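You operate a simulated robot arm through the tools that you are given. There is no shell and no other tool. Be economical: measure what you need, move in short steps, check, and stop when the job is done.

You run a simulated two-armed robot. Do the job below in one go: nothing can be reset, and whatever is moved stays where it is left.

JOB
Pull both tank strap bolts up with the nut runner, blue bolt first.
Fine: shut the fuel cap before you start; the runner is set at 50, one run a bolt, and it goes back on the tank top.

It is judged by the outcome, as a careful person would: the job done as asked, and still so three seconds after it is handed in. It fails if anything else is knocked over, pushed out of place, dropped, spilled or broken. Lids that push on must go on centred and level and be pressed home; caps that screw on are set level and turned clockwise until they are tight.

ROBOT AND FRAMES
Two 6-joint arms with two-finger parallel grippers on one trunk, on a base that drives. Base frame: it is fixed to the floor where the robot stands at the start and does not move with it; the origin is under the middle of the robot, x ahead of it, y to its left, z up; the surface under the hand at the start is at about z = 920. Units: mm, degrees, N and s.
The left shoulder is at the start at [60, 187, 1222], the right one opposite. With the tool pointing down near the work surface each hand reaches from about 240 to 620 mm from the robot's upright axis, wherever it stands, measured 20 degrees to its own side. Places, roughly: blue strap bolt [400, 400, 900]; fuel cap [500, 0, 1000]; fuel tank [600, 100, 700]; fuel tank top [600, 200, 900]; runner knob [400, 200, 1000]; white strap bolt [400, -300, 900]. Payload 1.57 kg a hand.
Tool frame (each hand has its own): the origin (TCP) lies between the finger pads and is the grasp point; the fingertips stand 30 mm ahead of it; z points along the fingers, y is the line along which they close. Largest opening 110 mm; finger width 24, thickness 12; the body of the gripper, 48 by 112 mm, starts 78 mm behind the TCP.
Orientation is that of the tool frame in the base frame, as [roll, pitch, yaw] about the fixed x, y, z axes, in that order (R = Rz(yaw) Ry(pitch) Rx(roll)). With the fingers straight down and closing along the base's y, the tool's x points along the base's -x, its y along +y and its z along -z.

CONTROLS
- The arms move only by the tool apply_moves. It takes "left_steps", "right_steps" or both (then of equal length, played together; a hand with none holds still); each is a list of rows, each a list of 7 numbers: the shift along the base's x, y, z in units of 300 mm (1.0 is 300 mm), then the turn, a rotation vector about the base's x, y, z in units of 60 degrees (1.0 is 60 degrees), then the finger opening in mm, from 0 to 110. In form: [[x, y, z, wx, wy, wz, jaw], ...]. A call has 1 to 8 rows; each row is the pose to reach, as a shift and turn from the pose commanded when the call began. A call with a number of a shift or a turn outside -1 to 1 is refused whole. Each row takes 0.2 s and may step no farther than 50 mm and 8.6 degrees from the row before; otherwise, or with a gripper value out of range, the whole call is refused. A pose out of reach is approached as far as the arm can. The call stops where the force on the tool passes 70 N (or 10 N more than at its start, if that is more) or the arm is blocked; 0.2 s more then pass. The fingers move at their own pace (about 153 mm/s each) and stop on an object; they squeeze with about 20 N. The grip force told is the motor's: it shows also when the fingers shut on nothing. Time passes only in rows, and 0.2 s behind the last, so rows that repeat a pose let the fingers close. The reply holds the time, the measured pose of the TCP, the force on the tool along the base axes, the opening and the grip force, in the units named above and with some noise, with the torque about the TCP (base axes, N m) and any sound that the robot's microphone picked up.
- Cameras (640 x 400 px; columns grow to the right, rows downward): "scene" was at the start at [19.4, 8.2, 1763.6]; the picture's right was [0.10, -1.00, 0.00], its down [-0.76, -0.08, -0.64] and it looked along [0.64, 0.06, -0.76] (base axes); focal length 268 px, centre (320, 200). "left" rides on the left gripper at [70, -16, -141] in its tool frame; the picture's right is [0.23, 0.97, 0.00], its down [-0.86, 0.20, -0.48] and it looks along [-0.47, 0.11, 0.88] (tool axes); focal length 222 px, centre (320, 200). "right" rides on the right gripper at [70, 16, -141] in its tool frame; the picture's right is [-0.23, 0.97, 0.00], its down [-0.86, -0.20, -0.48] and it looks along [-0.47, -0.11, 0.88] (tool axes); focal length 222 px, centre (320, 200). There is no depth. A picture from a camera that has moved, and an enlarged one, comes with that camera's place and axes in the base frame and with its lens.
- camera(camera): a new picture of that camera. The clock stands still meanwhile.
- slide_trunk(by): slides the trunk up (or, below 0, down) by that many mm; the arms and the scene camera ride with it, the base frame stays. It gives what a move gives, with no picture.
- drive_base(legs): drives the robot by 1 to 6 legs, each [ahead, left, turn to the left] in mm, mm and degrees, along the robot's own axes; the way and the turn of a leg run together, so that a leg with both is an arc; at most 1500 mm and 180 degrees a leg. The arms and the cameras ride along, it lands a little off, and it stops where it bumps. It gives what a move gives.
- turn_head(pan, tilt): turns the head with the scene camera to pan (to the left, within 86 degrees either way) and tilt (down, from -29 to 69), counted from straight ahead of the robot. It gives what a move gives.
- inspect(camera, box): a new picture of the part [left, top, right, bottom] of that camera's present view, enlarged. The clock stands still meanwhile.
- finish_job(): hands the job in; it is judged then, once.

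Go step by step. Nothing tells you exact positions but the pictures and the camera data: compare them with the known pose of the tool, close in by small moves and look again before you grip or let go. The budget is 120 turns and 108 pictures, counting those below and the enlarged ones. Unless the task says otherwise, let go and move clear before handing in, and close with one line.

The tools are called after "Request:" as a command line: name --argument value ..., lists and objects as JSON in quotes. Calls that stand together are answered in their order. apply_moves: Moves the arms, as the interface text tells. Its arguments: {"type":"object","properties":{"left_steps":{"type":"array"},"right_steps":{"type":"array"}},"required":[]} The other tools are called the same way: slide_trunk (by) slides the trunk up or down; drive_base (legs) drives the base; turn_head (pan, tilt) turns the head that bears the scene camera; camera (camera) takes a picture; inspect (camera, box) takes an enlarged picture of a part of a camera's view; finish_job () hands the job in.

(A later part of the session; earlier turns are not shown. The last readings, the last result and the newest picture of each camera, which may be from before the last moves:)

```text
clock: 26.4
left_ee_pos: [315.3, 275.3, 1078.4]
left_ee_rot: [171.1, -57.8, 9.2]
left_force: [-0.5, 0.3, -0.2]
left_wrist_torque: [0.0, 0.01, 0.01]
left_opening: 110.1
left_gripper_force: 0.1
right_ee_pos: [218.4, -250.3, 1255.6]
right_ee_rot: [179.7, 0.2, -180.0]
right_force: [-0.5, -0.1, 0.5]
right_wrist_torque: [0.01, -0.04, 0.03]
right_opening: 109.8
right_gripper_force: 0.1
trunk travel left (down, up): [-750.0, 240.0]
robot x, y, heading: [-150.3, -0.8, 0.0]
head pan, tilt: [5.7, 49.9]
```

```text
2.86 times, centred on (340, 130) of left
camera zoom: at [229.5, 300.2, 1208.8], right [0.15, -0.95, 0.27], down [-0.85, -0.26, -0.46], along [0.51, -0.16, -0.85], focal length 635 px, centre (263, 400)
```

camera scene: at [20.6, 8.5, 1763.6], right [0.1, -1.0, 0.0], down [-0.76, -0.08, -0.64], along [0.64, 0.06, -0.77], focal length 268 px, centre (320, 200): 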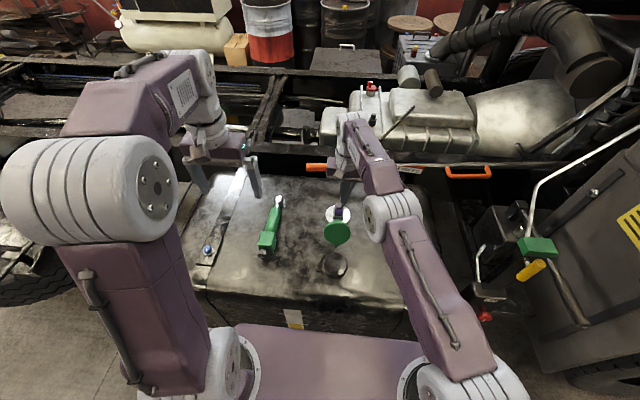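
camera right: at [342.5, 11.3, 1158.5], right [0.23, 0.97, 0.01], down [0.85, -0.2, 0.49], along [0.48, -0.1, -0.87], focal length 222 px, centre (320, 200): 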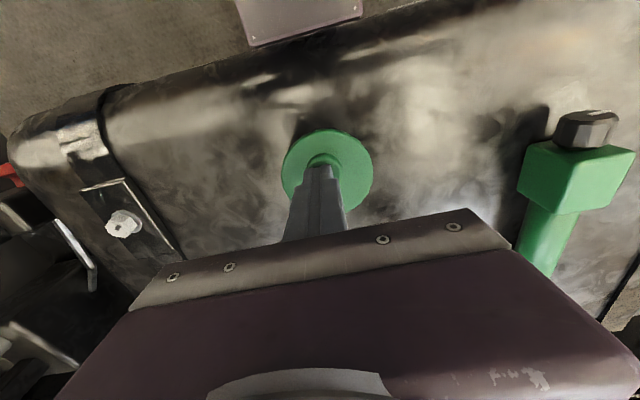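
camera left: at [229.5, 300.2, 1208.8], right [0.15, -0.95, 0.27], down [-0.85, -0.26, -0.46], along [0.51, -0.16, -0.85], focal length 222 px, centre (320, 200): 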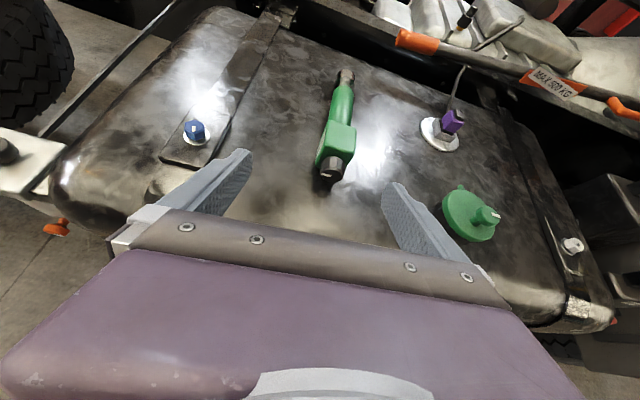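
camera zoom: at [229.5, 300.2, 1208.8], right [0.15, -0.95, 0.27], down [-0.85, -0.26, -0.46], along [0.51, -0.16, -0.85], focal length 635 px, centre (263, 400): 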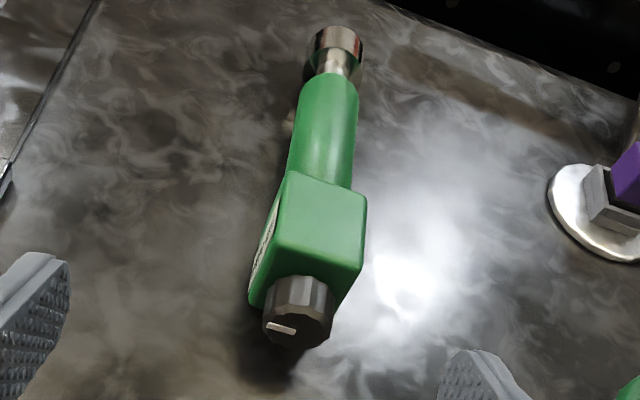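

The block has a dial face on its left (+y) side. I'll swing the left hand out to the left and yaw it so its camera sees that face.

Request:
apply_moves --left_steps '[[0.05, 0.04, 0, 0, 0, -0.13, 110], [0.1, 0.08, 0, 0, 0, -0.26, 110], [0.15, 0.12, 0, 0, 0, -0.39, 110], [0.2, 0.16, 0, 0, 0, -0.52, 110], [0.25, 0.2, 0, 0, 0, -0.65, 110], [0.3, 0.23, 0, 0, 0, -0.78, 110]]'

Request:
camera --camera "left"

```text
clock: 27.8
left_ee_pos: [407.4, 279.7, 1055.7]
left_ee_rot: [174.6, -55.5, -36.3]
left_force: [0.0, 0.1, -0.6]
left_wrist_torque: [0.01, -0.02, -0.03]
left_opening: 110.4
left_gripper_force: 0.0
left hand out of reach, approached as far as the arm can: row 5, 6
right_ee_pos: [220.4, -251.1, 1255.9]
right_ee_rot: [179.7, 0.0, 180.0]
right_force: [-0.1, 0.3, 0.0]
right_wrist_torque: [0.03, 0.02, 0.01]
right_opening: 109.9
right_gripper_force: 0.1
trunk travel left (down, up): [-750.0, 240.0]
robot x, y, heading: [-150.7, -0.3, -0.2]
head pan, tilt: [5.7, 49.9]
```

```text
72 pictures are left
camera left: at [363.1, 346.1, 1192.2], right [-0.53, -0.81, 0.24], down [-0.81, 0.4, -0.42], along [0.25, -0.42, -0.87], focal length 222 px, centre (320, 200)
```

left: 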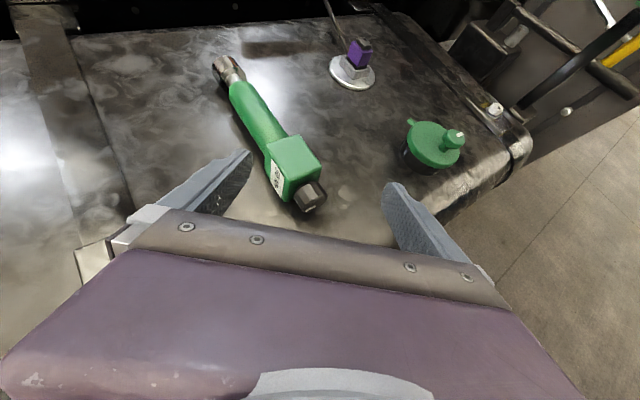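

Request:
inspect --camera "left" --box '[240, 120, 340, 220]'

```text
4.00 times, centred on (290, 170) of left
camera zoom: at [363.1, 346.1, 1192.2], right [-0.53, -0.81, 0.24], down [-0.81, 0.4, -0.42], along [0.25, -0.42, -0.87], focal length 888 px, centre (440, 320)
```

zoom: 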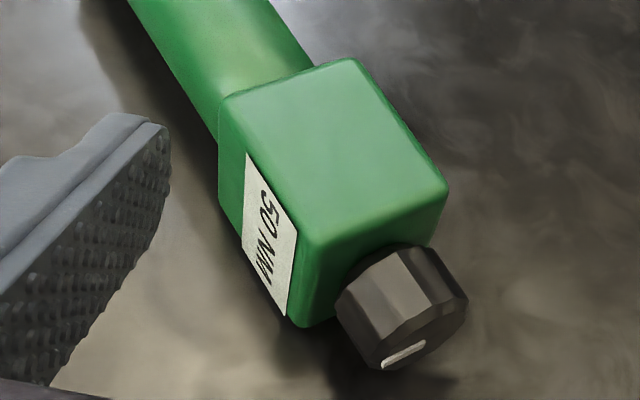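

The label reads "50 Nm", so the runner is already set. From the pictures the block spans x 456–509, y 222–266, z 936–985, with the knob towards me. I'll raise the trunk, drive back in, and turn the left hand straight down for a grip from above.

Request:
slide_trunk --by 100

Request:
drive_base --legs '[[150, 0, 0]]'

Request:
apply_moves --left_steps '[[0, 0, 0.05, 0, 0, 0.14, 110], [-0.05, 0, 0.1, 0, 0, 0.28, 110], [-0.1, 0, 0.15, 0, 0, 0.42, 110], [-0.15, 0, 0.2, 0, 0, 0.56, 110], [-0.2, 0, 0.25, 0, 0, 0.7, 110]]'

```text
clock: 29.1
left_ee_pos: [406.3, 279.1, 1157.8]
left_ee_rot: [174.6, -55.5, -36.0]
left_force: [0.0, 0.3, -0.2]
left_wrist_torque: [-0.01, 0.0, -0.02]
left_opening: 110.0
left_gripper_force: 0.1
right_ee_pos: [219.8, -250.2, 1356.1]
right_ee_rot: [179.7, 0.2, -180.0]
right_force: [-0.9, -0.8, 0.1]
right_wrist_torque: [0.0, 0.05, 0.0]
right_opening: 109.9
right_gripper_force: 0.1
trunk travel left (down, up): [-850.0, 140.0]
robot x, y, heading: [-150.8, -0.3, 0.0]
head pan, tilt: [5.7, 49.9]
```

```text
clock: 30.5
left_ee_pos: [551.9, 279.6, 1158.2]
left_ee_rot: [174.7, -55.7, -36.2]
left_force: [-1.0, -0.6, 1.0]
left_wrist_torque: [0.02, -0.06, 0.03]
left_opening: 110.0
left_gripper_force: 0.0
right_ee_pos: [365.2, -248.8, 1357.6]
right_ee_rot: [179.7, 0.3, -179.9]
right_force: [-0.1, 1.0, 0.2]
right_wrist_torque: [0.01, -0.04, -0.03]
right_opening: 109.9
right_gripper_force: 0.0
trunk travel left (down, up): [-850.0, 140.0]
robot x, y, heading: [-5.3, 0.9, -0.1]
head pan, tilt: [5.7, 49.9]
```

```text
clock: 31.7
left_ee_pos: [492.2, 278.7, 1231.8]
left_ee_rot: [174.8, -55.6, 5.8]
left_force: [-1.5, -0.3, 0.7]
left_wrist_torque: [-0.02, -0.03, -0.01]
left_opening: 110.2
left_gripper_force: 0.1
right_ee_pos: [365.7, -251.3, 1356.4]
right_ee_rot: [179.7, 0.2, -179.9]
right_force: [0.0, -0.4, -0.7]
right_wrist_torque: [0.03, -0.06, 0.0]
right_opening: 110.1
right_gripper_force: 0.0
trunk travel left (down, up): [-850.0, 140.0]
robot x, y, heading: [-1.1, 0.1, 0.1]
head pan, tilt: [5.7, 49.9]
```

Request:
apply_moves --left_steps '[[-0.05, 0, 0.02, 0, 0, 0.13, 110], [-0.1, 0, 0.04, 0, 0, 0.26, 110], [-0.15, 0, 0.06, 0, 0, 0.39, 110], [-0.18, 0, 0.08, 0, 0, 0.52, 110], [-0.2, 0, 0.1, 0, 0, 0.65, 110], [-0.2, 0, 0.1, 0, 0, 0.78, 110], [-0.2, 0, 0.1, 0, 0, 0.9, 110]]'

Request:
apply_moves --left_steps '[[0, 0, 0, -0.115, 0.066, 0, 110], [0, 0, 0, -0.23, 0.133, 0, 110], [0, 0, 0, -0.345, 0.2, 0, 110], [0, 0, 0, -0.46, 0.265, 0, 110], [0, 0, 0, -0.575, 0.332, 0, 110], [0, 0, 0, -0.69, 0.4, 0, 110], [0, 0, 0, -0.8, 0.462, 0, 110]]'

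```text
clock: 33.3
left_ee_pos: [391.9, 270.3, 1140.3]
left_ee_rot: [173.3, -54.3, 60.2]
left_force: [0.2, -0.7, 0.0]
left_wrist_torque: [0.03, 0.01, 0.05]
left_opening: 109.8
left_gripper_force: 0.0
left hand out of reach, approached as far as the arm can: row 2, 3, 4, 5, 6, 7
right_ee_pos: [370.6, -256.4, 1353.6]
right_ee_rot: [179.5, 0.0, -179.9]
right_force: [0.4, -0.5, -0.9]
right_wrist_torque: [0.07, -0.01, 0.01]
right_opening: 110.0
right_gripper_force: 0.0
trunk travel left (down, up): [-850.0, 140.0]
robot x, y, heading: [-0.9, -1.3, 0.2]
head pan, tilt: [5.7, 49.9]
```

```text
clock: 34.9
left_ee_pos: [389.6, 272.3, 1141.0]
left_ee_rot: [174.5, 0.0, 60.0]
left_force: [-0.1, -0.3, 0.7]
left_wrist_torque: [-0.02, -0.02, 0.05]
left_opening: 110.3
left_gripper_force: 0.0
left hand out of reach, approached as far as the arm can: row 1, 2, 3, 4, 5
right_ee_pos: [368.3, -247.6, 1356.7]
right_ee_rot: [179.9, 0.1, -179.9]
right_force: [0.1, -0.3, 0.0]
right_wrist_torque: [-0.05, 0.0, -0.01]
right_opening: 109.9
right_gripper_force: 0.1
trunk travel left (down, up): [-850.0, 140.0]
robot x, y, heading: [-2.2, -0.1, -0.1]
head pan, tilt: [5.7, 49.9]
```

Request:
apply_moves --left_steps '[[0.04, 0, 0, 0, 0, 0.14, 110], [0.08, 0, 0, 0, 0, 0.28, 110], [0.12, 0, 0, 0, 0, 0.42, 110], [0.16, 0, 0, 0, 0, 0.56, 110], [0.2, 0, 0, 0, 0, 0.7, 110], [0.24, 0, 0, 0, 0, 0.84, 110], [0.28, 0, 0, 0, 0, 0.98, 110]]'

Request:
apply_moves --left_steps '[[0, 0, 0, 0, 0, 0.14, 110], [0, 0, 0, 0, 0, 0.28, 110], [0, 0, 0, 0, 0, 0.42, 110], [0, 0, 0, 0, 0, 0.56, 110], [0, 0, 0, 0, 0, 0.7, 110], [0.04, 0, 0, 0, 0, 0.84, 110], [0.05, -0.06, 0, 0, 0, 0.98, 110]]'

```text
clock: 36.5
left_ee_pos: [474.4, 273.8, 1140.6]
left_ee_rot: [174.5, -0.1, 118.9]
left_force: [0.9, -0.2, 0.4]
left_wrist_torque: [0.03, -0.03, 0.0]
left_opening: 109.9
left_gripper_force: 0.0
right_ee_pos: [367.9, -249.4, 1356.7]
right_ee_rot: [179.7, 0.1, -180.0]
right_force: [0.7, 0.2, 0.6]
right_wrist_torque: [-0.02, 0.01, 0.02]
right_opening: 110.4
right_gripper_force: 0.1
trunk travel left (down, up): [-850.0, 140.0]
robot x, y, heading: [-4.0, -1.2, 0.1]
head pan, tilt: [5.7, 49.9]
```

```text
clock: 38.1
left_ee_pos: [486.6, 254.8, 1141.4]
left_ee_rot: [174.5, -0.2, 177.7]
left_force: [-0.6, 0.0, -0.4]
left_wrist_torque: [0.0, -0.01, 0.0]
left_opening: 110.2
left_gripper_force: 0.1
right_ee_pos: [368.6, -250.2, 1355.8]
right_ee_rot: [179.7, 0.1, -179.8]
right_force: [0.6, 0.0, 0.0]
right_wrist_torque: [-0.01, -0.01, -0.03]
right_opening: 110.1
right_gripper_force: 0.1
trunk travel left (down, up): [-850.0, 140.0]
robot x, y, heading: [-4.1, 0.9, 0.2]
head pan, tilt: [5.7, 49.9]
```

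Request:
apply_moves --left_steps '[[0.01, -0.035, -0.1, -0.05, 0, 0.02, 110], [0.011, -0.036, -0.25, -0.092, 0, 0.038, 110]]'

Request:
camera --camera "left"

```text
clock: 38.7
left_ee_pos: [493.2, 245.5, 1066.0]
left_ee_rot: [-179.9, 0.0, 179.8]
left_force: [1.0, 0.2, 0.1]
left_wrist_torque: [-0.02, 0.02, -0.02]
left_opening: 110.1
left_gripper_force: 0.0
right_ee_pos: [370.2, -249.2, 1354.8]
right_ee_rot: [179.8, 0.1, -179.9]
right_force: [-0.3, 0.1, 0.5]
right_wrist_torque: [-0.07, 0.03, -0.05]
right_opening: 110.1
right_gripper_force: 0.0
trunk travel left (down, up): [-850.0, 140.0]
robot x, y, heading: [-1.7, 2.2, 0.2]
head pan, tilt: [5.7, 49.9]
```

```text
70 pictures are left
camera left: at [421.8, 228.0, 1207.2], right [-0.22, 0.97, 0.0], down [0.86, 0.2, 0.48], along [0.46, 0.11, -0.88], focal length 222 px, centre (320, 200)
```

left: 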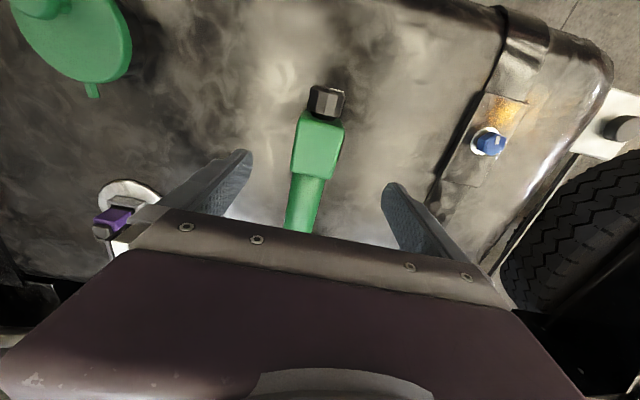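

The block is centred between the open fingers at y about 241. I'll descend to grip it near the handle side.

Request:
apply_moves --left_steps '[[-0.01, -0.012, -0.1, 0, 0, 0, 110], [-0.01, -0.012, -0.2, 0, 0, 0, 100], [-0.01, -0.012, -0.27, 0, 0, 0, 80], [-0.01, -0.012, -0.307, 0, 0, 0, 70], [-0.01, -0.012, -0.307, 0, 0, 0, 70]]'

Request:
camera --camera "left"

```text
clock: 39.9
left_ee_pos: [488.5, 240.5, 974.3]
left_ee_rot: [-179.9, 0.0, 179.8]
left_force: [0.2, -0.5, -0.4]
left_wrist_torque: [0.01, 0.01, -0.04]
left_opening: 70.0
left_gripper_force: 0.0
right_ee_pos: [367.9, -250.0, 1356.4]
right_ee_rot: [179.7, 0.1, -179.8]
right_force: [-1.2, -0.1, -0.1]
right_wrist_torque: [0.01, 0.0, 0.01]
right_opening: 109.9
right_gripper_force: 0.0
trunk travel left (down, up): [-850.0, 140.0]
robot x, y, heading: [-3.2, 1.1, 0.1]
head pan, tilt: [5.7, 49.9]
```

```text
69 pictures are left
camera left: at [417.7, 224.7, 1115.1], right [-0.22, 0.97, 0.0], down [0.86, 0.2, 0.48], along [0.47, 0.11, -0.88], focal length 222 px, centre (320, 200)
```

left: 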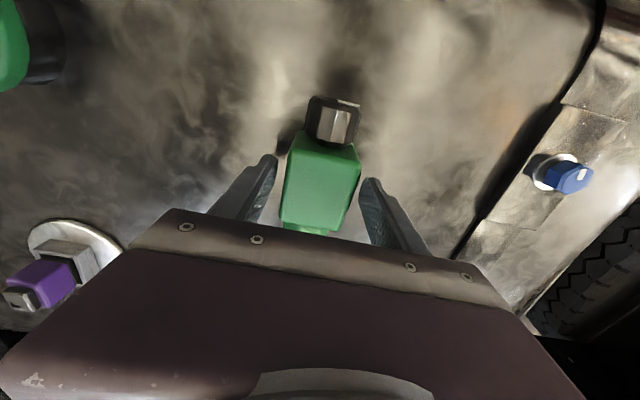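

Request:
apply_moves --left_steps '[[0, 0, 0, 0, 0, 0, 50], [0, 0, 0, 0, 0, 0, 30], [0, 0, 0, 0, 0, 0, 20], [0, 0, 0, 0, 0, 0, 20]]'

Request:
apply_moves --left_steps '[[0, 0, 0.03, 0, 0, 0, 20], [0, 0, 0.07, 0, 0, 0, 20], [0, 0, 0.12, 0, 0, 0, 20], [0, 0, 0.12, 0, 0, 0, 20]]'

Request:
inspect --camera "scene" --box '[200, 150, 360, 290]'

```text
clock: 40.9
left_ee_pos: [489.5, 241.5, 975.2]
left_ee_rot: [-180.0, -0.1, 179.8]
left_force: [-0.9, -1.5, 0.1]
left_wrist_torque: [-0.28, -0.42, -0.35]
left_opening: 49.6
left_gripper_force: 19.8
right_ee_pos: [367.5, -250.1, 1357.5]
right_ee_rot: [179.7, 0.1, -179.9]
right_force: [-0.2, -0.1, 0.5]
right_wrist_torque: [-0.01, 0.0, -0.01]
right_opening: 110.2
right_gripper_force: 0.0
trunk travel left (down, up): [-850.0, 140.0]
robot x, y, heading: [-1.9, -2.0, -0.2]
head pan, tilt: [5.7, 49.9]
```

```text
clock: 41.9
left_ee_pos: [489.2, 242.1, 1009.5]
left_ee_rot: [-179.9, -0.2, 179.7]
left_force: [0.0, 0.6, -8.6]
left_wrist_torque: [-0.01, 0.52, 0.0]
left_opening: 50.1
left_gripper_force: 20.1
right_ee_pos: [369.5, -249.3, 1356.6]
right_ee_rot: [179.8, 0.1, -179.9]
right_force: [0.1, -0.3, -0.6]
right_wrist_torque: [-0.03, 0.01, -0.01]
right_opening: 109.9
right_gripper_force: 0.0
trunk travel left (down, up): [-850.0, 140.0]
robot x, y, heading: [-4.1, 0.4, 0.2]
head pan, tilt: [5.7, 49.9]
```

```text
2.86 times, centred on (280, 220) of scene
camera zoom: at [19.1, 9.3, 1763.5], right [0.1, -0.99, 0.0], down [-0.76, -0.08, -0.64], along [0.64, 0.06, -0.77], focal length 767 px, centre (434, 143)
```

zoom: 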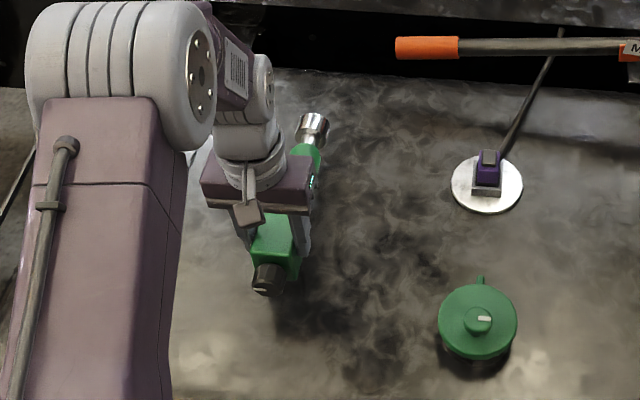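

The runner is held firmly and level (about 0.9 kg). I'll lift it to about z 1200, then turn the hand so the socket will end up pointing down.

Request:
apply_moves --left_steps '[[0, 0, 0.12, 0, 0, 0, 20], [-0.03, 0, 0.27, 0, 0, -0.12, 20], [-0.06, 0, 0.4, 0, 0, -0.25, 20], [-0.1, 0, 0.52, 0, 0, -0.38, 20], [-0.14, 0, 0.62, 0, 0, -0.51, 20], [-0.18, 0, 0.68, 0, 0, -0.64, 20], [-0.2, 0, 0.7, 0, 0, -0.77, 20], [-0.2, 0, 0.7, 0, 0, -0.9, 20]]'

Request:
apply_moves --left_steps '[[0, 0, 0, 0, 0, -0.13, 20], [0, 0, 0, 0, 0, -0.26, 20], [0, 0, 0, 0, 0, -0.39, 20], [0, 0, 0, 0, 0, -0.52, 20], [0, 0, 0, 0, 0, -0.65, 20], [0, 0, 0, 0, 0, -0.78, 20], [0, 0, 0, 0, 0, -0.91, 20], [0, 0, 0, 0, 0, -1.0, 20]]'

Request:
camera --camera "scene"

```text
clock: 43.7
left_ee_pos: [428.5, 241.7, 1219.7]
left_ee_rot: [-179.9, -0.1, 125.7]
left_force: [-0.3, -0.3, -9.6]
left_wrist_torque: [0.46, 0.32, -0.02]
left_opening: 49.5
left_gripper_force: 20.2
right_ee_pos: [369.0, -249.0, 1356.7]
right_ee_rot: [179.7, 0.0, -180.0]
right_force: [0.2, -0.9, 0.1]
right_wrist_torque: [-0.01, 0.04, -0.01]
right_opening: 109.9
right_gripper_force: 0.2
trunk travel left (down, up): [-850.0, 140.0]
robot x, y, heading: [-4.3, -3.4, 0.2]
head pan, tilt: [5.7, 49.9]
```

```text
clock: 45.5
left_ee_pos: [428.3, 242.2, 1221.9]
left_ee_rot: [-180.0, 0.1, 65.7]
left_force: [-0.3, -0.1, -8.4]
left_wrist_torque: [0.46, -0.25, 0.04]
left_opening: 49.8
left_gripper_force: 19.6
right_ee_pos: [369.6, -249.1, 1356.3]
right_ee_rot: [179.8, 0.1, -180.0]
right_force: [0.4, 0.5, -0.1]
right_wrist_torque: [0.0, -0.02, -0.02]
right_opening: 110.0
right_gripper_force: 0.0
trunk travel left (down, up): [-850.0, 140.0]
robot x, y, heading: [-4.1, 3.2, 0.0]
head pan, tilt: [5.7, 49.9]
```

```text
67 pictures are left
camera scene: at [18.0, 8.8, 1763.5], right [0.1, -0.99, 0.0], down [-0.76, -0.08, -0.64], along [0.64, 0.06, -0.77], focal length 268 px, centre (320, 200)
```

scene: 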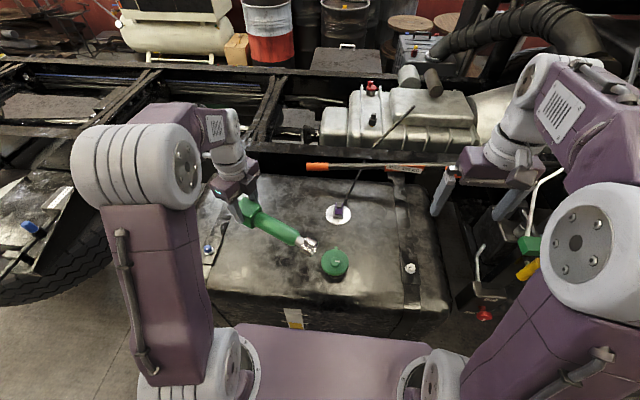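

Request:
apply_moves --left_steps '[[0.03, 0.04, 0, 0.128, -0.058, 0, 20], [0.06, 0.08, 0, 0.255, -0.115, 0, 20], [0.09, 0.12, 0.02, 0.383, -0.173, 0, 20], [0.12, 0.16, 0.04, 0.51, -0.23, 0, 20], [0.15, 0.2, 0.06, 0.638, -0.288, 0, 20], [0.18, 0.24, 0.08, 0.765, -0.345, 0, 20], [0.2, 0.27, 0.1, 0.893, -0.403, 0, 20]]'

Request:
camera --camera "scene"

```text
clock: 47.1
left_ee_pos: [489.5, 324.3, 1247.8]
left_ee_rot: [179.9, -58.8, 65.9]
left_force: [-0.7, -0.1, -8.7]
left_wrist_torque: [0.03, -0.02, 0.0]
left_opening: 49.9
left_gripper_force: 20.3
right_ee_pos: [369.5, -248.4, 1356.6]
right_ee_rot: [179.6, 0.1, -179.9]
right_force: [0.0, 0.3, 0.9]
right_wrist_torque: [0.03, -0.01, 0.01]
right_opening: 110.1
right_gripper_force: 0.0
trunk travel left (down, up): [-850.0, 140.0]
robot x, y, heading: [-1.1, 0.9, 0.1]
head pan, tilt: [5.7, 49.9]
```

```text
66 pictures are left
camera scene: at [18.9, 9.0, 1763.5], right [0.1, -0.99, 0.0], down [-0.76, -0.08, -0.64], along [0.64, 0.06, -0.77], focal length 268 px, centre (320, 200)
```

scene: 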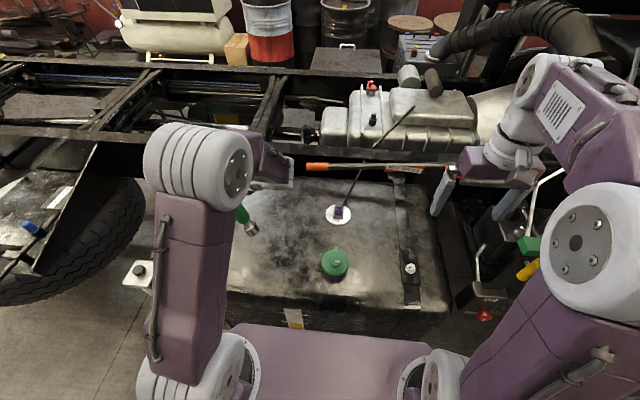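

Request:
camera --camera "left"

```text
65 pictures are left
camera left: at [438.4, 252.3, 1381.4], right [0.94, -0.29, 0.2], down [-0.17, -0.86, -0.48], along [0.31, 0.42, -0.85], focal length 222 px, centre (320, 200)
```

left: 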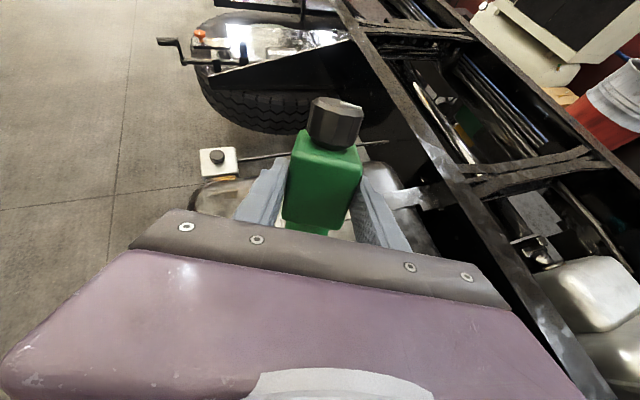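

The grip hasn't slipped. I'll tilt the last 31° to make the runner upright, then swing the hand's heading to about straight ahead.

Request:
apply_moves --left_steps '[[0.0, 0.0, 0, 0.12, -0.053, 0, 20], [0.0, 0.0, 0, 0.24, -0.107, 0, 20], [0, 0, 0.0, 0.36, -0.16, 0, 20], [0, 0, 0, 0.475, -0.212, 0, 20]]'

Request:
apply_moves --left_steps '[[0, -0.01, 0, 0, 0, -0.14, 20], [0, -0.02, 0, 0, 0, -0.28, 20], [0, -0.03, 0, 0, 0, -0.42, 20], [0, -0.04, 0, 0, 0, -0.56, 20], [0, -0.05, 0, 0, 0, -0.7, 20], [0, -0.06, 0, 0, 0, -0.84, 20], [0, -0.07, 0, 0, 0, -0.98, 20]]'

Request:
camera --camera "scene"

```text
clock: 48.1
left_ee_pos: [488.8, 323.7, 1249.5]
left_ee_rot: [146.8, -90.0, 98.9]
left_force: [0.1, 0.2, -9.2]
left_wrist_torque: [-0.25, 0.09, -0.02]
left_opening: 49.9
left_gripper_force: 20.0
right_ee_pos: [369.9, -249.6, 1355.6]
right_ee_rot: [179.8, 0.0, -179.8]
right_force: [0.3, -0.3, -0.1]
right_wrist_torque: [0.01, 0.0, -0.02]
right_opening: 110.2
right_gripper_force: 0.0
trunk travel left (down, up): [-850.0, 140.0]
robot x, y, heading: [-2.0, -3.1, 0.4]
head pan, tilt: [5.7, 49.9]
```

```text
clock: 49.7
left_ee_pos: [501.3, 200.6, 1238.0]
left_ee_rot: [-40.5, -90.0, -130.4]
left_force: [-0.3, 0.1, -8.6]
left_wrist_torque: [-0.06, 0.33, 0.01]
left_opening: 49.9
left_gripper_force: 20.1
left hand out of reach, approached as far as the arm can: row 6, 7
right_ee_pos: [370.1, -253.0, 1355.2]
right_ee_rot: [179.6, 0.2, 180.0]
right_force: [0.6, -0.4, -0.5]
right_wrist_torque: [0.06, 0.0, 0.01]
right_opening: 110.0
right_gripper_force: 0.0
trunk travel left (down, up): [-850.0, 140.0]
robot x, y, heading: [-3.3, 0.1, 0.1]
head pan, tilt: [5.7, 49.9]
```

```text
64 pictures are left
camera scene: at [19.1, 3.5, 1763.5], right [0.1, -1.0, 0.0], down [-0.76, -0.07, -0.64], along [0.64, 0.07, -0.77], focal length 268 px, centre (320, 200)
```

scene: 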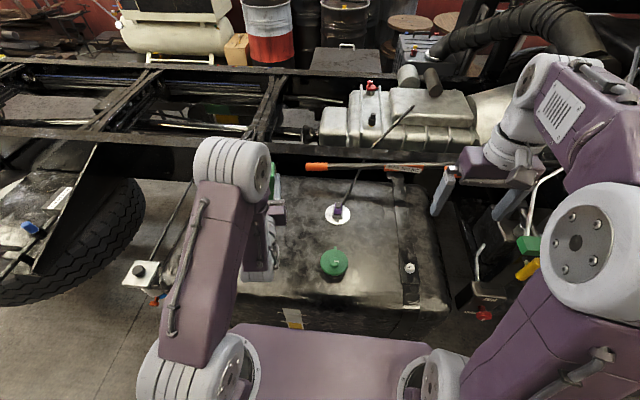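

The force data hint that the runner may lean a bit in the grip. I'll look from the left camera and turn the right hand to look sideways at it.

Request:
apply_moves --right_steps '[[0, 0, 0, 0.14, 0, 0, 110], [0, 0, 0, 0.28, 0, 0, 110], [0, 0, 0, 0.42, 0, 0, 110], [0, 0, 0, 0.56, 0, 0, 110], [0, 0, 0, 0.7, 0, 0, 110], [0, 0, 0, 0.84, 0, 0, 110], [0, 0, 0, 0.98, 0, 0, 110]]'

Request:
camera --camera "right"

Request:
camera --camera "left"

```text
clock: 51.3
left_ee_pos: [500.9, 202.3, 1237.1]
left_ee_rot: [-17.8, -89.8, -153.1]
left_force: [-0.1, -0.1, -8.5]
left_wrist_torque: [-0.06, 0.27, 0.01]
left_opening: 49.9
left_gripper_force: 20.0
right_ee_pos: [369.7, -249.5, 1355.9]
right_ee_rot: [120.8, 0.2, 180.0]
right_force: [0.5, 0.7, -0.4]
right_wrist_torque: [0.02, -0.01, 0.01]
right_opening: 110.0
right_gripper_force: 0.0
trunk travel left (down, up): [-850.0, 140.0]
robot x, y, heading: [-3.3, -1.9, -0.1]
head pan, tilt: [5.7, 49.9]
```

```text
63 pictures are left
camera right: at [299.5, -362.4, 1442.6], right [0.23, 0.5, 0.84], down [0.85, -0.51, 0.08], along [0.47, 0.7, -0.54], focal length 222 px, centre (320, 200)
```

right: 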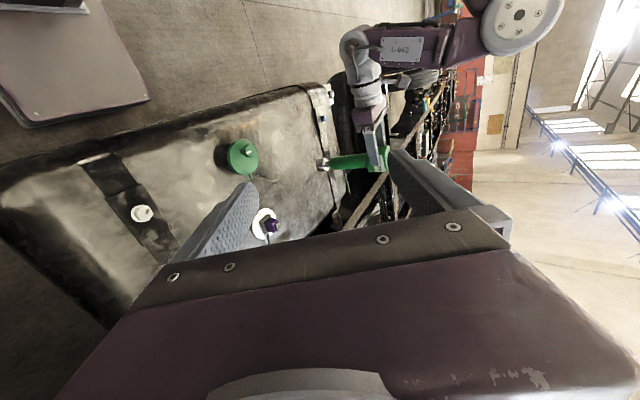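

```text
62 pictures are left
camera left: at [357.4, 196.1, 1305.7], right [0.16, -0.96, 0.23], down [-0.44, -0.27, -0.86], along [0.89, 0.03, -0.46], focal length 222 px, centre (320, 200)
```

left: 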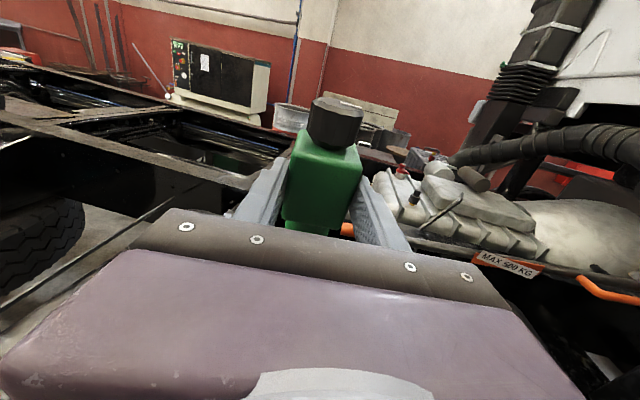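

Request:
inspect --camera "right" --box '[300, 120, 420, 200]'

```text
5.00 times, centred on (360, 160) of right
camera zoom: at [299.5, -362.4, 1442.6], right [0.23, 0.5, 0.84], down [0.85, -0.51, 0.08], along [0.47, 0.7, -0.54], focal length 1111 px, centre (120, 400)
```

zoom: 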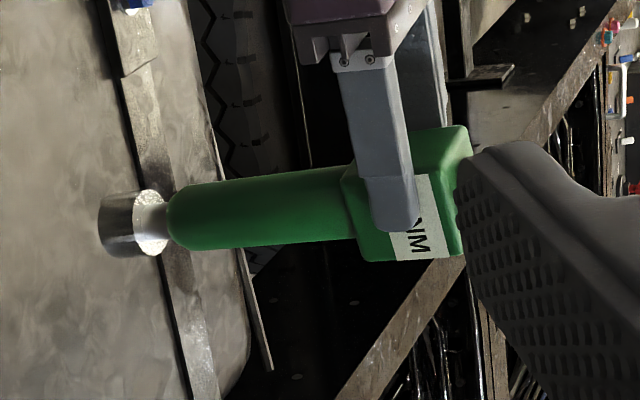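

The runner is upright within about 5° (socket slightly forward). Both hands must reach the bolt, so I'll find a good two-handed spot nearer the robot's middle: shift the left hand right, yaw it a little, and trim the tilt.

Request:
apply_moves --left_steps '[[0, -0.08, 0.0, 0, 0.02, -0.08, 20], [0, -0.16, 0, 0, 0.04, -0.16, 20], [0, -0.24, 0, 0, 0.06, -0.24, 20], [0, -0.33, 0, 0, 0.075, -0.33, 20], [0, -0.33, 0, 0, 0.075, -0.33, 20]]'

Request:
camera --camera "right"

```text
clock: 52.5
left_ee_pos: [479.4, 34.4, 1232.1]
left_ee_rot: [178.0, -85.5, -10.4]
left_force: [0.5, -0.2, -8.6]
left_wrist_torque: [0.04, 0.21, -0.02]
left_opening: 50.0
left_gripper_force: 19.9
left hand out of reach, approached as far as the arm can: row 1, 2, 3, 4, 5
right_ee_pos: [369.5, -249.4, 1356.2]
right_ee_rot: [120.9, 0.1, 179.8]
right_force: [0.4, 0.3, 0.4]
right_wrist_torque: [0.02, 0.01, -0.02]
right_opening: 109.9
right_gripper_force: 0.1
trunk travel left (down, up): [-850.0, 140.0]
robot x, y, heading: [-2.6, -3.6, 0.1]
head pan, tilt: [5.7, 49.9]
```

```text
60 pictures are left
camera right: at [299.1, -362.1, 1442.8], right [0.23, 0.5, 0.84], down [0.85, -0.51, 0.08], along [0.47, 0.7, -0.54], focal length 222 px, centre (320, 200)
```

right: 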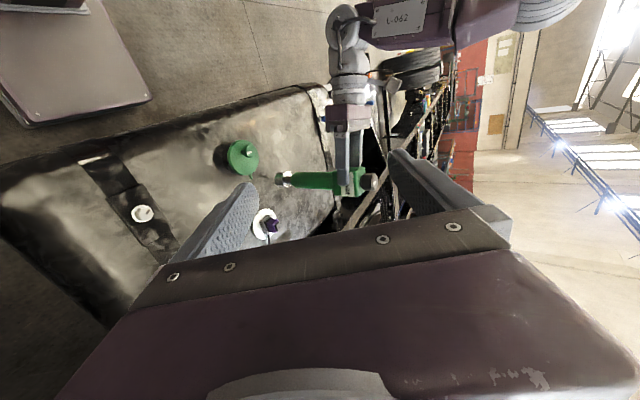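

This pose (TCP about (480,35), heading −12°) suits both arms. I'll drive about 60 mm back and 398 mm left to bring the runner over the blue bolt, with the socket still about 60 mm above it.

Request:
drive_base --legs '[[-61, 0, 0], [0, 398, 0]]'

Request:
camera --camera "scene"

Request:
camera --camera "right"

```text
clock: 55.5
left_ee_pos: [416.4, 429.5, 1233.0]
left_ee_rot: [179.0, -85.4, -11.2]
left_force: [-0.9, -0.4, -9.4]
left_wrist_torque: [0.05, 0.24, 0.04]
left_opening: 49.8
left_gripper_force: 19.7
right_ee_pos: [308.2, 142.5, 1356.8]
right_ee_rot: [120.9, 0.1, 180.0]
right_force: [0.7, 0.6, 0.0]
right_wrist_torque: [0.0, 0.02, -0.02]
right_opening: 110.1
right_gripper_force: 0.1
trunk travel left (down, up): [-850.0, 140.0]
robot x, y, heading: [-64.8, 392.7, 0.1]
head pan, tilt: [5.7, 49.9]
```

```text
59 pictures are left
camera scene: at [-43.4, 400.0, 1763.5], right [0.1, -0.99, 0.0], down [-0.76, -0.08, -0.64], along [0.64, 0.07, -0.77], focal length 268 px, centre (320, 200)
```

scene: 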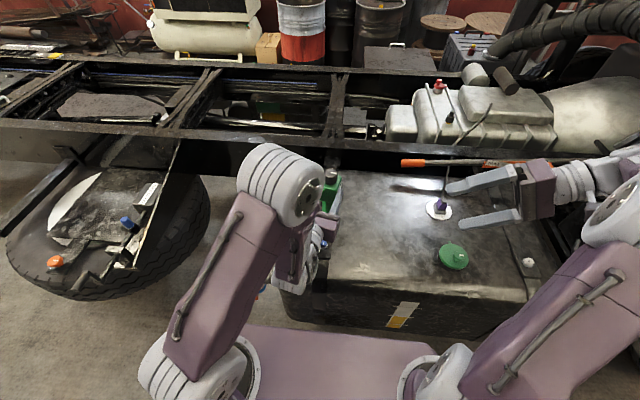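

```text
58 pictures are left
camera right: at [238.0, 31.1, 1442.3], right [0.23, 0.5, 0.84], down [0.86, -0.51, 0.07], along [0.47, 0.7, -0.54], focal length 222 px, centre (320, 200)
```

right: 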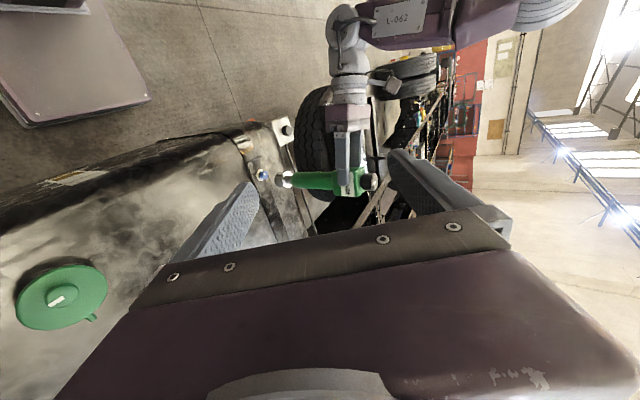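

Request:
inspect --camera "right" --box '[240, 140, 390, 220]'

```text
4.27 times, centred on (315, 180) of right
camera zoom: at [238.0, 31.1, 1442.3], right [0.23, 0.5, 0.84], down [0.86, -0.51, 0.07], along [0.47, 0.7, -0.54], focal length 948 px, centre (341, 285)
```

zoom: 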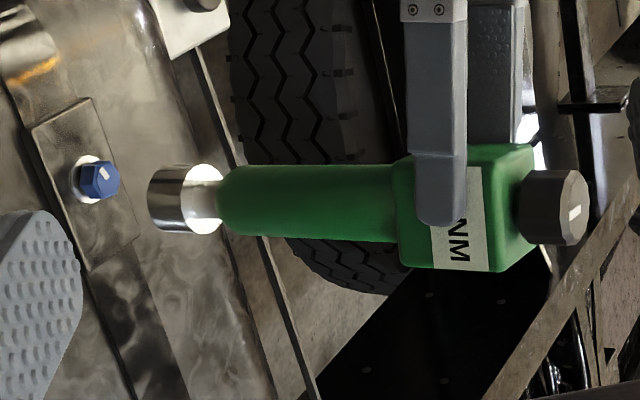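

The runner is upright and the socket sits about 50 mm above the blue bolt, roughly 9 mm too far forward and 5 mm too far right. I'll shift it, and move the right camera forward for a second viewing angle.

Request:
apply_moves --left_steps '[[-0.015, 0.008, 0, 0, 0, 0, 20], [-0.03, 0.017, 0, 0, 0, 0, 20], [-0.03, 0.017, 0, 0, 0, 0, 20], [-0.03, 0.017, 0, 0, 0, 0, 20]]' --right_steps '[[0.13, 0, 0, 0, 0, 0, 110], [0.26, 0, -0.05, 0, 0, 0, 110], [0.39, 0, -0.1, 0, 0, 0, 110], [0.52, 0, -0.15, 0, 0, 0, 110]]'

Request:
camera --camera "right"

```text
clock: 56.5
left_ee_pos: [419.2, 429.4, 1230.3]
left_ee_rot: [177.8, -85.4, -10.0]
left_force: [0.2, -0.7, -9.3]
left_wrist_torque: [0.05, 0.23, 0.0]
left_opening: 50.2
left_gripper_force: 20.0
left hand out of reach, approached as far as the arm can: row 1, 2, 3, 4
right_ee_pos: [455.5, 153.0, 1309.5]
right_ee_rot: [120.8, -0.2, 180.0]
right_force: [0.8, 1.0, 0.0]
right_wrist_torque: [0.01, 0.02, 0.0]
right_opening: 110.5
right_gripper_force: 0.0
right hand out of reach, approached as far as the arm can: row 4
trunk travel left (down, up): [-850.0, 140.0]
robot x, y, heading: [-64.1, 392.6, -0.0]
head pan, tilt: [5.7, 49.9]
```

```text
56 pictures are left
camera right: at [385.9, 39.0, 1395.7], right [0.23, 0.5, 0.84], down [0.86, -0.51, 0.07], along [0.46, 0.7, -0.54], focal length 222 px, centre (320, 200)
```

right: 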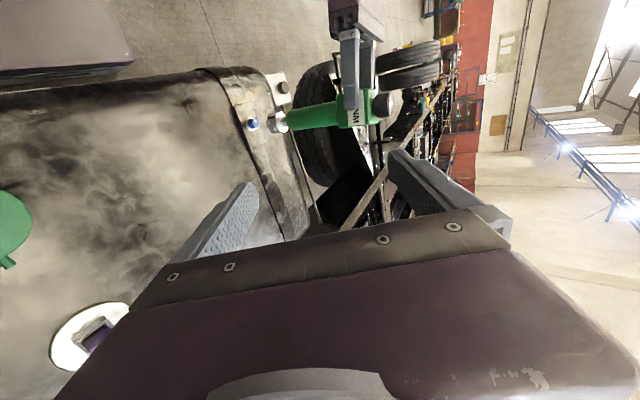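

Request:
inspect --camera "right" --box '[230, 80, 410, 180]'

Request:
apply_moves --left_steps '[[0, 0.0, 0, 0, 0, 0.1, 20], [0, 0, 0, 0, 0, 0.2, 20], [0, 0, 0, 0, 0, 0.3, 20], [-0.01, 0, 0, 0, 0, 0.3, 20]]'

Request:
inspect --camera "right" --box '[230, 80, 410, 180]'

```text
3.56 times, centred on (320, 130) of right
camera zoom: at [385.9, 39.0, 1395.7], right [0.23, 0.5, 0.84], down [0.86, -0.51, 0.07], along [0.46, 0.7, -0.54], focal length 790 px, centre (320, 449)
```

zoom: 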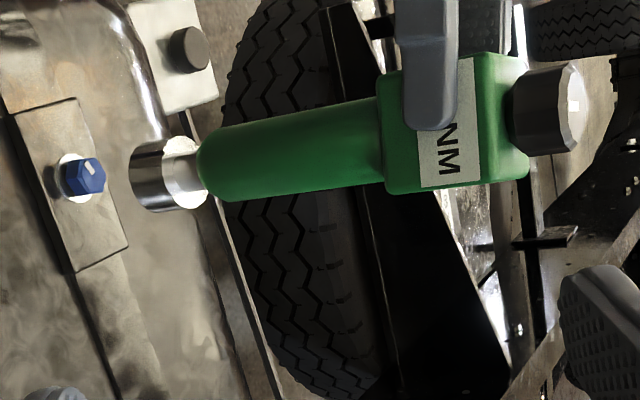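

```text
clock: 57.5
left_ee_pos: [412.9, 431.8, 1231.9]
left_ee_rot: [177.8, -85.4, 7.9]
left_force: [0.5, 0.7, -7.9]
left_wrist_torque: [-0.01, 0.24, -0.02]
left_opening: 49.7
left_gripper_force: 19.9
right_ee_pos: [453.2, 152.1, 1310.6]
right_ee_rot: [120.9, 0.0, -180.0]
right_force: [0.6, -1.1, -0.5]
right_wrist_torque: [0.05, -0.01, 0.01]
right_opening: 110.0
right_gripper_force: 0.0
trunk travel left (down, up): [-850.0, 140.0]
robot x, y, heading: [-64.4, 395.4, 0.2]
head pan, tilt: [5.7, 49.9]
```

```text
3.56 times, centred on (320, 130) of right
camera zoom: at [382.8, 39.4, 1397.2], right [0.23, 0.5, 0.84], down [0.86, -0.51, 0.08], along [0.47, 0.7, -0.54], focal length 790 px, centre (320, 449)
```

zoom: 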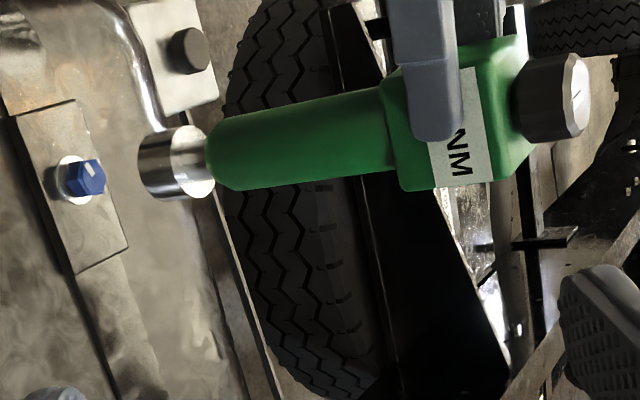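

Now free of the limit, and both views agree the socket is over the bolt within a few mm. I'll lower about 42 mm to hover right above and check.

Request:
apply_moves --left_steps '[[0.003, 0, -0.05, 0, 0, 0, 20], [0.003, 0, -0.1, 0, 0, 0, 20], [0.003, 0, -0.14, 0, 0, 0, 20], [0.003, 0, -0.14, 0, 0, 0, 20]]'

Request:
inspect --camera "right" --box '[230, 90, 330, 160]'

```text
clock: 58.5
left_ee_pos: [413.4, 431.4, 1189.2]
left_ee_rot: [178.1, -85.5, 7.7]
left_force: [-1.1, 0.6, -9.4]
left_wrist_torque: [-0.02, 0.26, 0.02]
left_opening: 49.9
left_gripper_force: 20.0
right_ee_pos: [453.5, 150.8, 1311.3]
right_ee_rot: [120.9, 0.1, -180.0]
right_force: [-0.4, 0.4, 1.1]
right_wrist_torque: [0.0, -0.05, -0.01]
right_opening: 110.2
right_gripper_force: 0.1
trunk travel left (down, up): [-850.0, 140.0]
robot x, y, heading: [-64.6, 395.3, -0.2]
head pan, tilt: [5.7, 49.9]
```

```text
5.71 times, centred on (280, 125) of right
camera zoom: at [383.3, 39.1, 1397.0], right [0.23, 0.5, 0.84], down [0.86, -0.51, 0.08], along [0.47, 0.7, -0.54], focal length 1269 px, centre (549, 629)
```

zoom: 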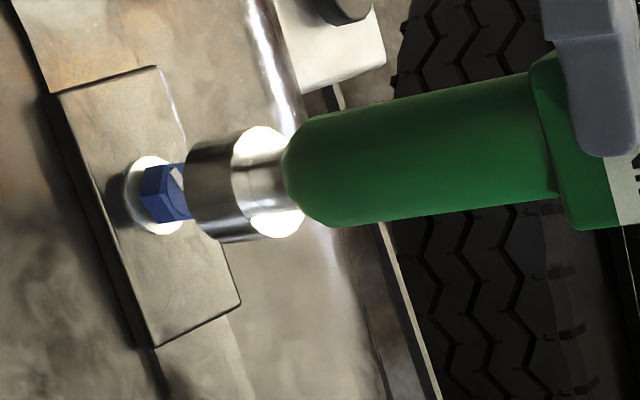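

Request:
apply_moves --left_steps '[[-0.003, 0.002, 0, 0, 0, 0, 20], [-0.006, 0.004, 0, 0, 0, 0, 20], [-0.006, 0.004, 0, 0, 0, 0, 20], [-0.006, 0.004, 0, 0, 0, 0, 20], [-0.006, 0.004, 0, 0, 0, 0, 20]]' --right_steps '[[-0.13, 0, 0, 0, 0, 0, 110], [-0.26, 0, 0, 0, 0, 0, 110], [-0.39, 0, 0, 0, 0, 0, 110], [-0.52, 0.03, 0, 0, 0, 0, 110], [-0.65, 0.1, 0, 0, 0, 0, 110]]'

Request:
camera --camera "right"

```text
clock: 59.7
left_ee_pos: [409.7, 433.9, 1190.4]
left_ee_rot: [177.0, -85.6, 8.7]
left_force: [0.1, 0.5, -9.0]
left_wrist_torque: [0.0, 0.28, 0.03]
left_opening: 50.1
left_gripper_force: 20.3
right_ee_pos: [257.0, 184.1, 1311.7]
right_ee_rot: [121.0, 0.2, -180.0]
right_force: [-1.2, 0.5, 0.6]
right_wrist_torque: [-0.04, 0.03, -0.03]
right_opening: 109.9
right_gripper_force: 0.0
trunk travel left (down, up): [-850.0, 140.0]
robot x, y, heading: [-62.5, 394.7, -0.1]
head pan, tilt: [5.7, 49.9]
```

```text
52 pictures are left
camera right: at [186.1, 71.4, 1397.6], right [0.22, 0.5, 0.84], down [0.86, -0.51, 0.08], along [0.47, 0.7, -0.54], focal length 222 px, centre (320, 200)
```

right: 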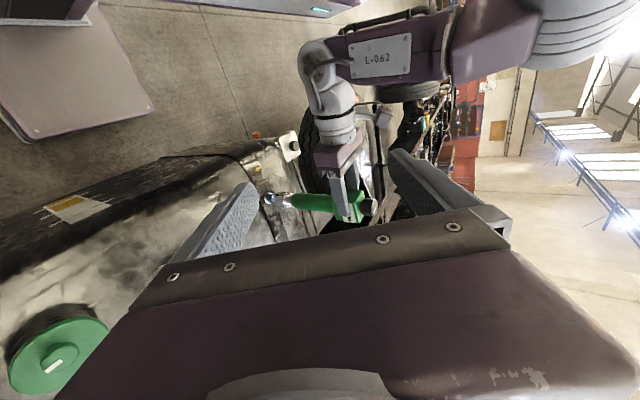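

Request:
inspect --camera "right" --box '[240, 160, 340, 230]'

```text
5.71 times, centred on (290, 195) of right
camera zoom: at [186.1, 71.4, 1397.6], right [0.22, 0.5, 0.84], down [0.86, -0.51, 0.08], along [0.47, 0.7, -0.54], focal length 1269 px, centre (491, 229)
```

zoom: 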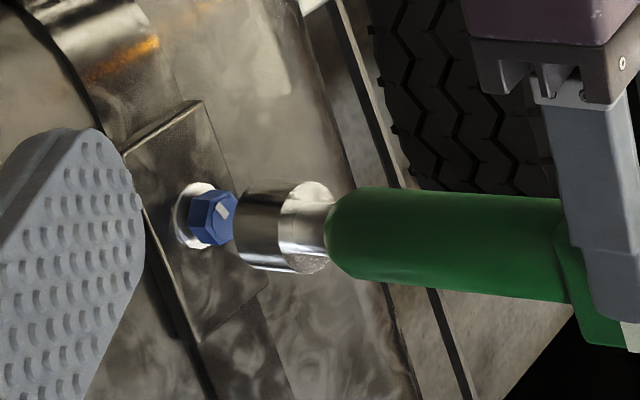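

Request:
apply_moves --left_steps '[[0.003, 0.01, 0, 0, 0, 0, 20], [0.003, 0.018, 0, 0, 0, 0, 20], [0.003, 0.018, -0.02, 0, 0, 0, 20], [0.003, 0.018, -0.03, 0, 0, 0, 20], [0.003, 0.018, -0.03, 0, 0, 0, 20]]'

Request:
inspect --camera "right" --box '[240, 170, 310, 220]'

```text
clock: 60.9
left_ee_pos: [412.4, 438.3, 1182.0]
left_ee_rot: [177.9, -85.5, 7.9]
left_force: [0.0, 0.6, -8.8]
left_wrist_torque: [-0.02, 0.25, 0.03]
left_opening: 49.5
left_gripper_force: 19.9
right_ee_pos: [259.0, 182.7, 1311.1]
right_ee_rot: [120.9, 0.0, 179.9]
right_force: [0.3, -0.4, 0.2]
right_wrist_torque: [0.03, 0.0, -0.03]
right_opening: 110.0
right_gripper_force: 0.1
trunk travel left (down, up): [-850.0, 140.0]
robot x, y, heading: [-66.2, 398.1, 0.2]
head pan, tilt: [5.7, 49.9]
```

```text
8.00 times, centred on (275, 195) of right
camera zoom: at [188.4, 70.0, 1397.1], right [0.23, 0.5, 0.84], down [0.86, -0.51, 0.08], along [0.47, 0.7, -0.54], focal length 1777 px, centre (680, 240)
```

zoom: 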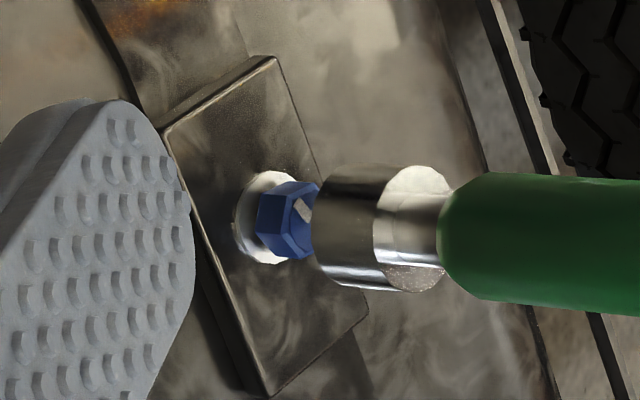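

Both views line up now. I'll lower slowly onto the bolt and watch the force.

Request:
apply_moves --left_steps '[[-0.002, 0.001, -0.015, 0, 0, 0, 20], [-0.002, 0.001, -0.03, 0, 0, 0, 20], [-0.002, 0.001, -0.045, 0, 0, 0, 20], [-0.002, 0.001, -0.06, 0, 0, 0, 20], [-0.002, 0.001, -0.07, 0, 0, 0, 20]]'

Request:
inspect --camera "right" --box '[240, 160, 400, 240]'

```text
clock: 62.1
left_ee_pos: [412.0, 437.4, 1160.9]
left_ee_rot: [177.9, -85.6, 7.9]
left_force: [-0.1, -0.1, -8.6]
left_wrist_torque: [-0.02, 0.26, -0.01]
left_opening: 49.7
left_gripper_force: 19.8
right_ee_pos: [259.2, 183.0, 1309.6]
right_ee_rot: [120.9, 0.1, 179.9]
right_force: [-0.2, -0.1, 0.1]
right_wrist_torque: [-0.01, 0.0, -0.02]
right_opening: 110.0
right_gripper_force: 0.1
trunk travel left (down, up): [-850.0, 140.0]
robot x, y, heading: [-64.1, 394.8, 0.1]
head pan, tilt: [5.7, 49.9]
```

```text
4.00 times, centred on (320, 200) of right
camera zoom: at [188.9, 69.7, 1396.9], right [0.23, 0.5, 0.84], down [0.86, -0.51, 0.08], along [0.47, 0.7, -0.54], focal length 888 px, centre (320, 200)
```

zoom: 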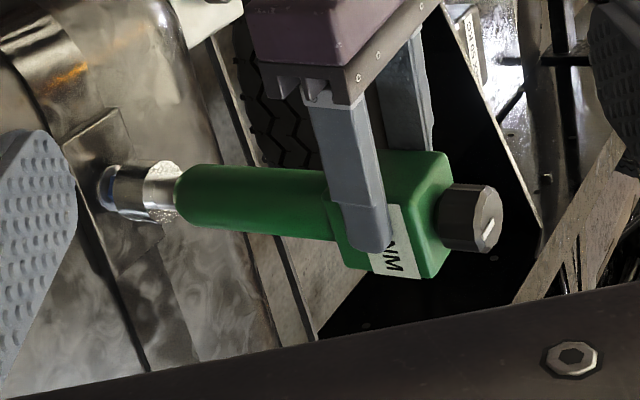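

The socket has gone over the head freely. I'll lower a little more until it seats.

Request:
apply_moves --left_steps '[[0, 0, -0.008, 0, 0, 0, 20], [0, 0, -0.016, 0, 0, 0, 20], [0, 0, -0.024, 0, 0, 0, 20], [0, 0, -0.032, 0, 0, 0, 20]]'

```text
clock: 63.1
left_ee_pos: [412.6, 437.6, 1150.8]
left_ee_rot: [178.2, -85.5, 7.5]
left_force: [-0.5, 0.1, -8.8]
left_wrist_torque: [0.0, 0.23, 0.0]
left_opening: 49.8
left_gripper_force: 20.0
right_ee_pos: [259.6, 181.9, 1311.0]
right_ee_rot: [120.9, 0.1, -180.0]
right_force: [-0.2, 0.1, 0.5]
right_wrist_torque: [0.01, 0.01, 0.01]
right_opening: 110.2
right_gripper_force: 0.1
trunk travel left (down, up): [-850.0, 140.0]
robot x, y, heading: [-62.4, 393.2, -0.0]
head pan, tilt: [5.7, 49.9]
```

Request:
inspect --camera "right" --box '[240, 170, 310, 220]'

Request:
apply_moves --left_steps '[[0, 0, -0.008, 0, 0, 0, 20], [0, 0, -0.016, 0, 0, 0, 20], [0, 0, -0.024, 0, 0, 0, 20]]'

```text
8.00 times, centred on (275, 195) of right
camera zoom: at [189.0, 69.6, 1396.8], right [0.23, 0.5, 0.84], down [0.86, -0.51, 0.08], along [0.47, 0.7, -0.54], focal length 1777 px, centre (680, 240)
```

zoom: 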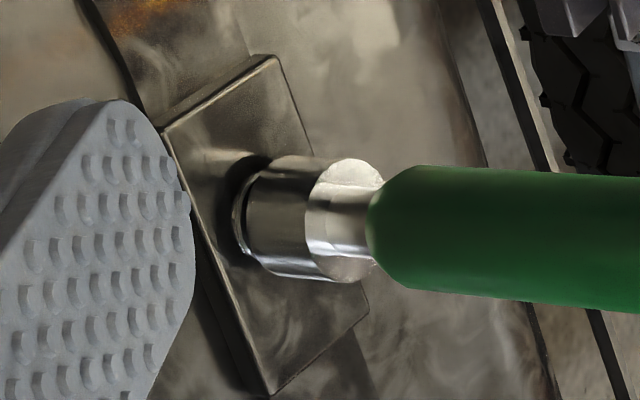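

```text
clock: 63.9
left_ee_pos: [412.8, 439.0, 1144.1]
left_ee_rot: [177.6, -85.6, 8.1]
left_force: [0.6, 0.8, -8.0]
left_wrist_torque: [0.04, 0.17, -0.04]
left_opening: 50.0
left_gripper_force: 20.2
right_ee_pos: [257.8, 183.6, 1311.0]
right_ee_rot: [120.9, 0.0, 180.0]
right_force: [0.0, -0.1, 0.2]
right_wrist_torque: [0.01, -0.01, -0.01]
right_opening: 109.9
right_gripper_force: 0.1
trunk travel left (down, up): [-850.0, 140.0]
robot x, y, heading: [-62.0, 391.8, 0.3]
head pan, tilt: [5.7, 49.9]
```

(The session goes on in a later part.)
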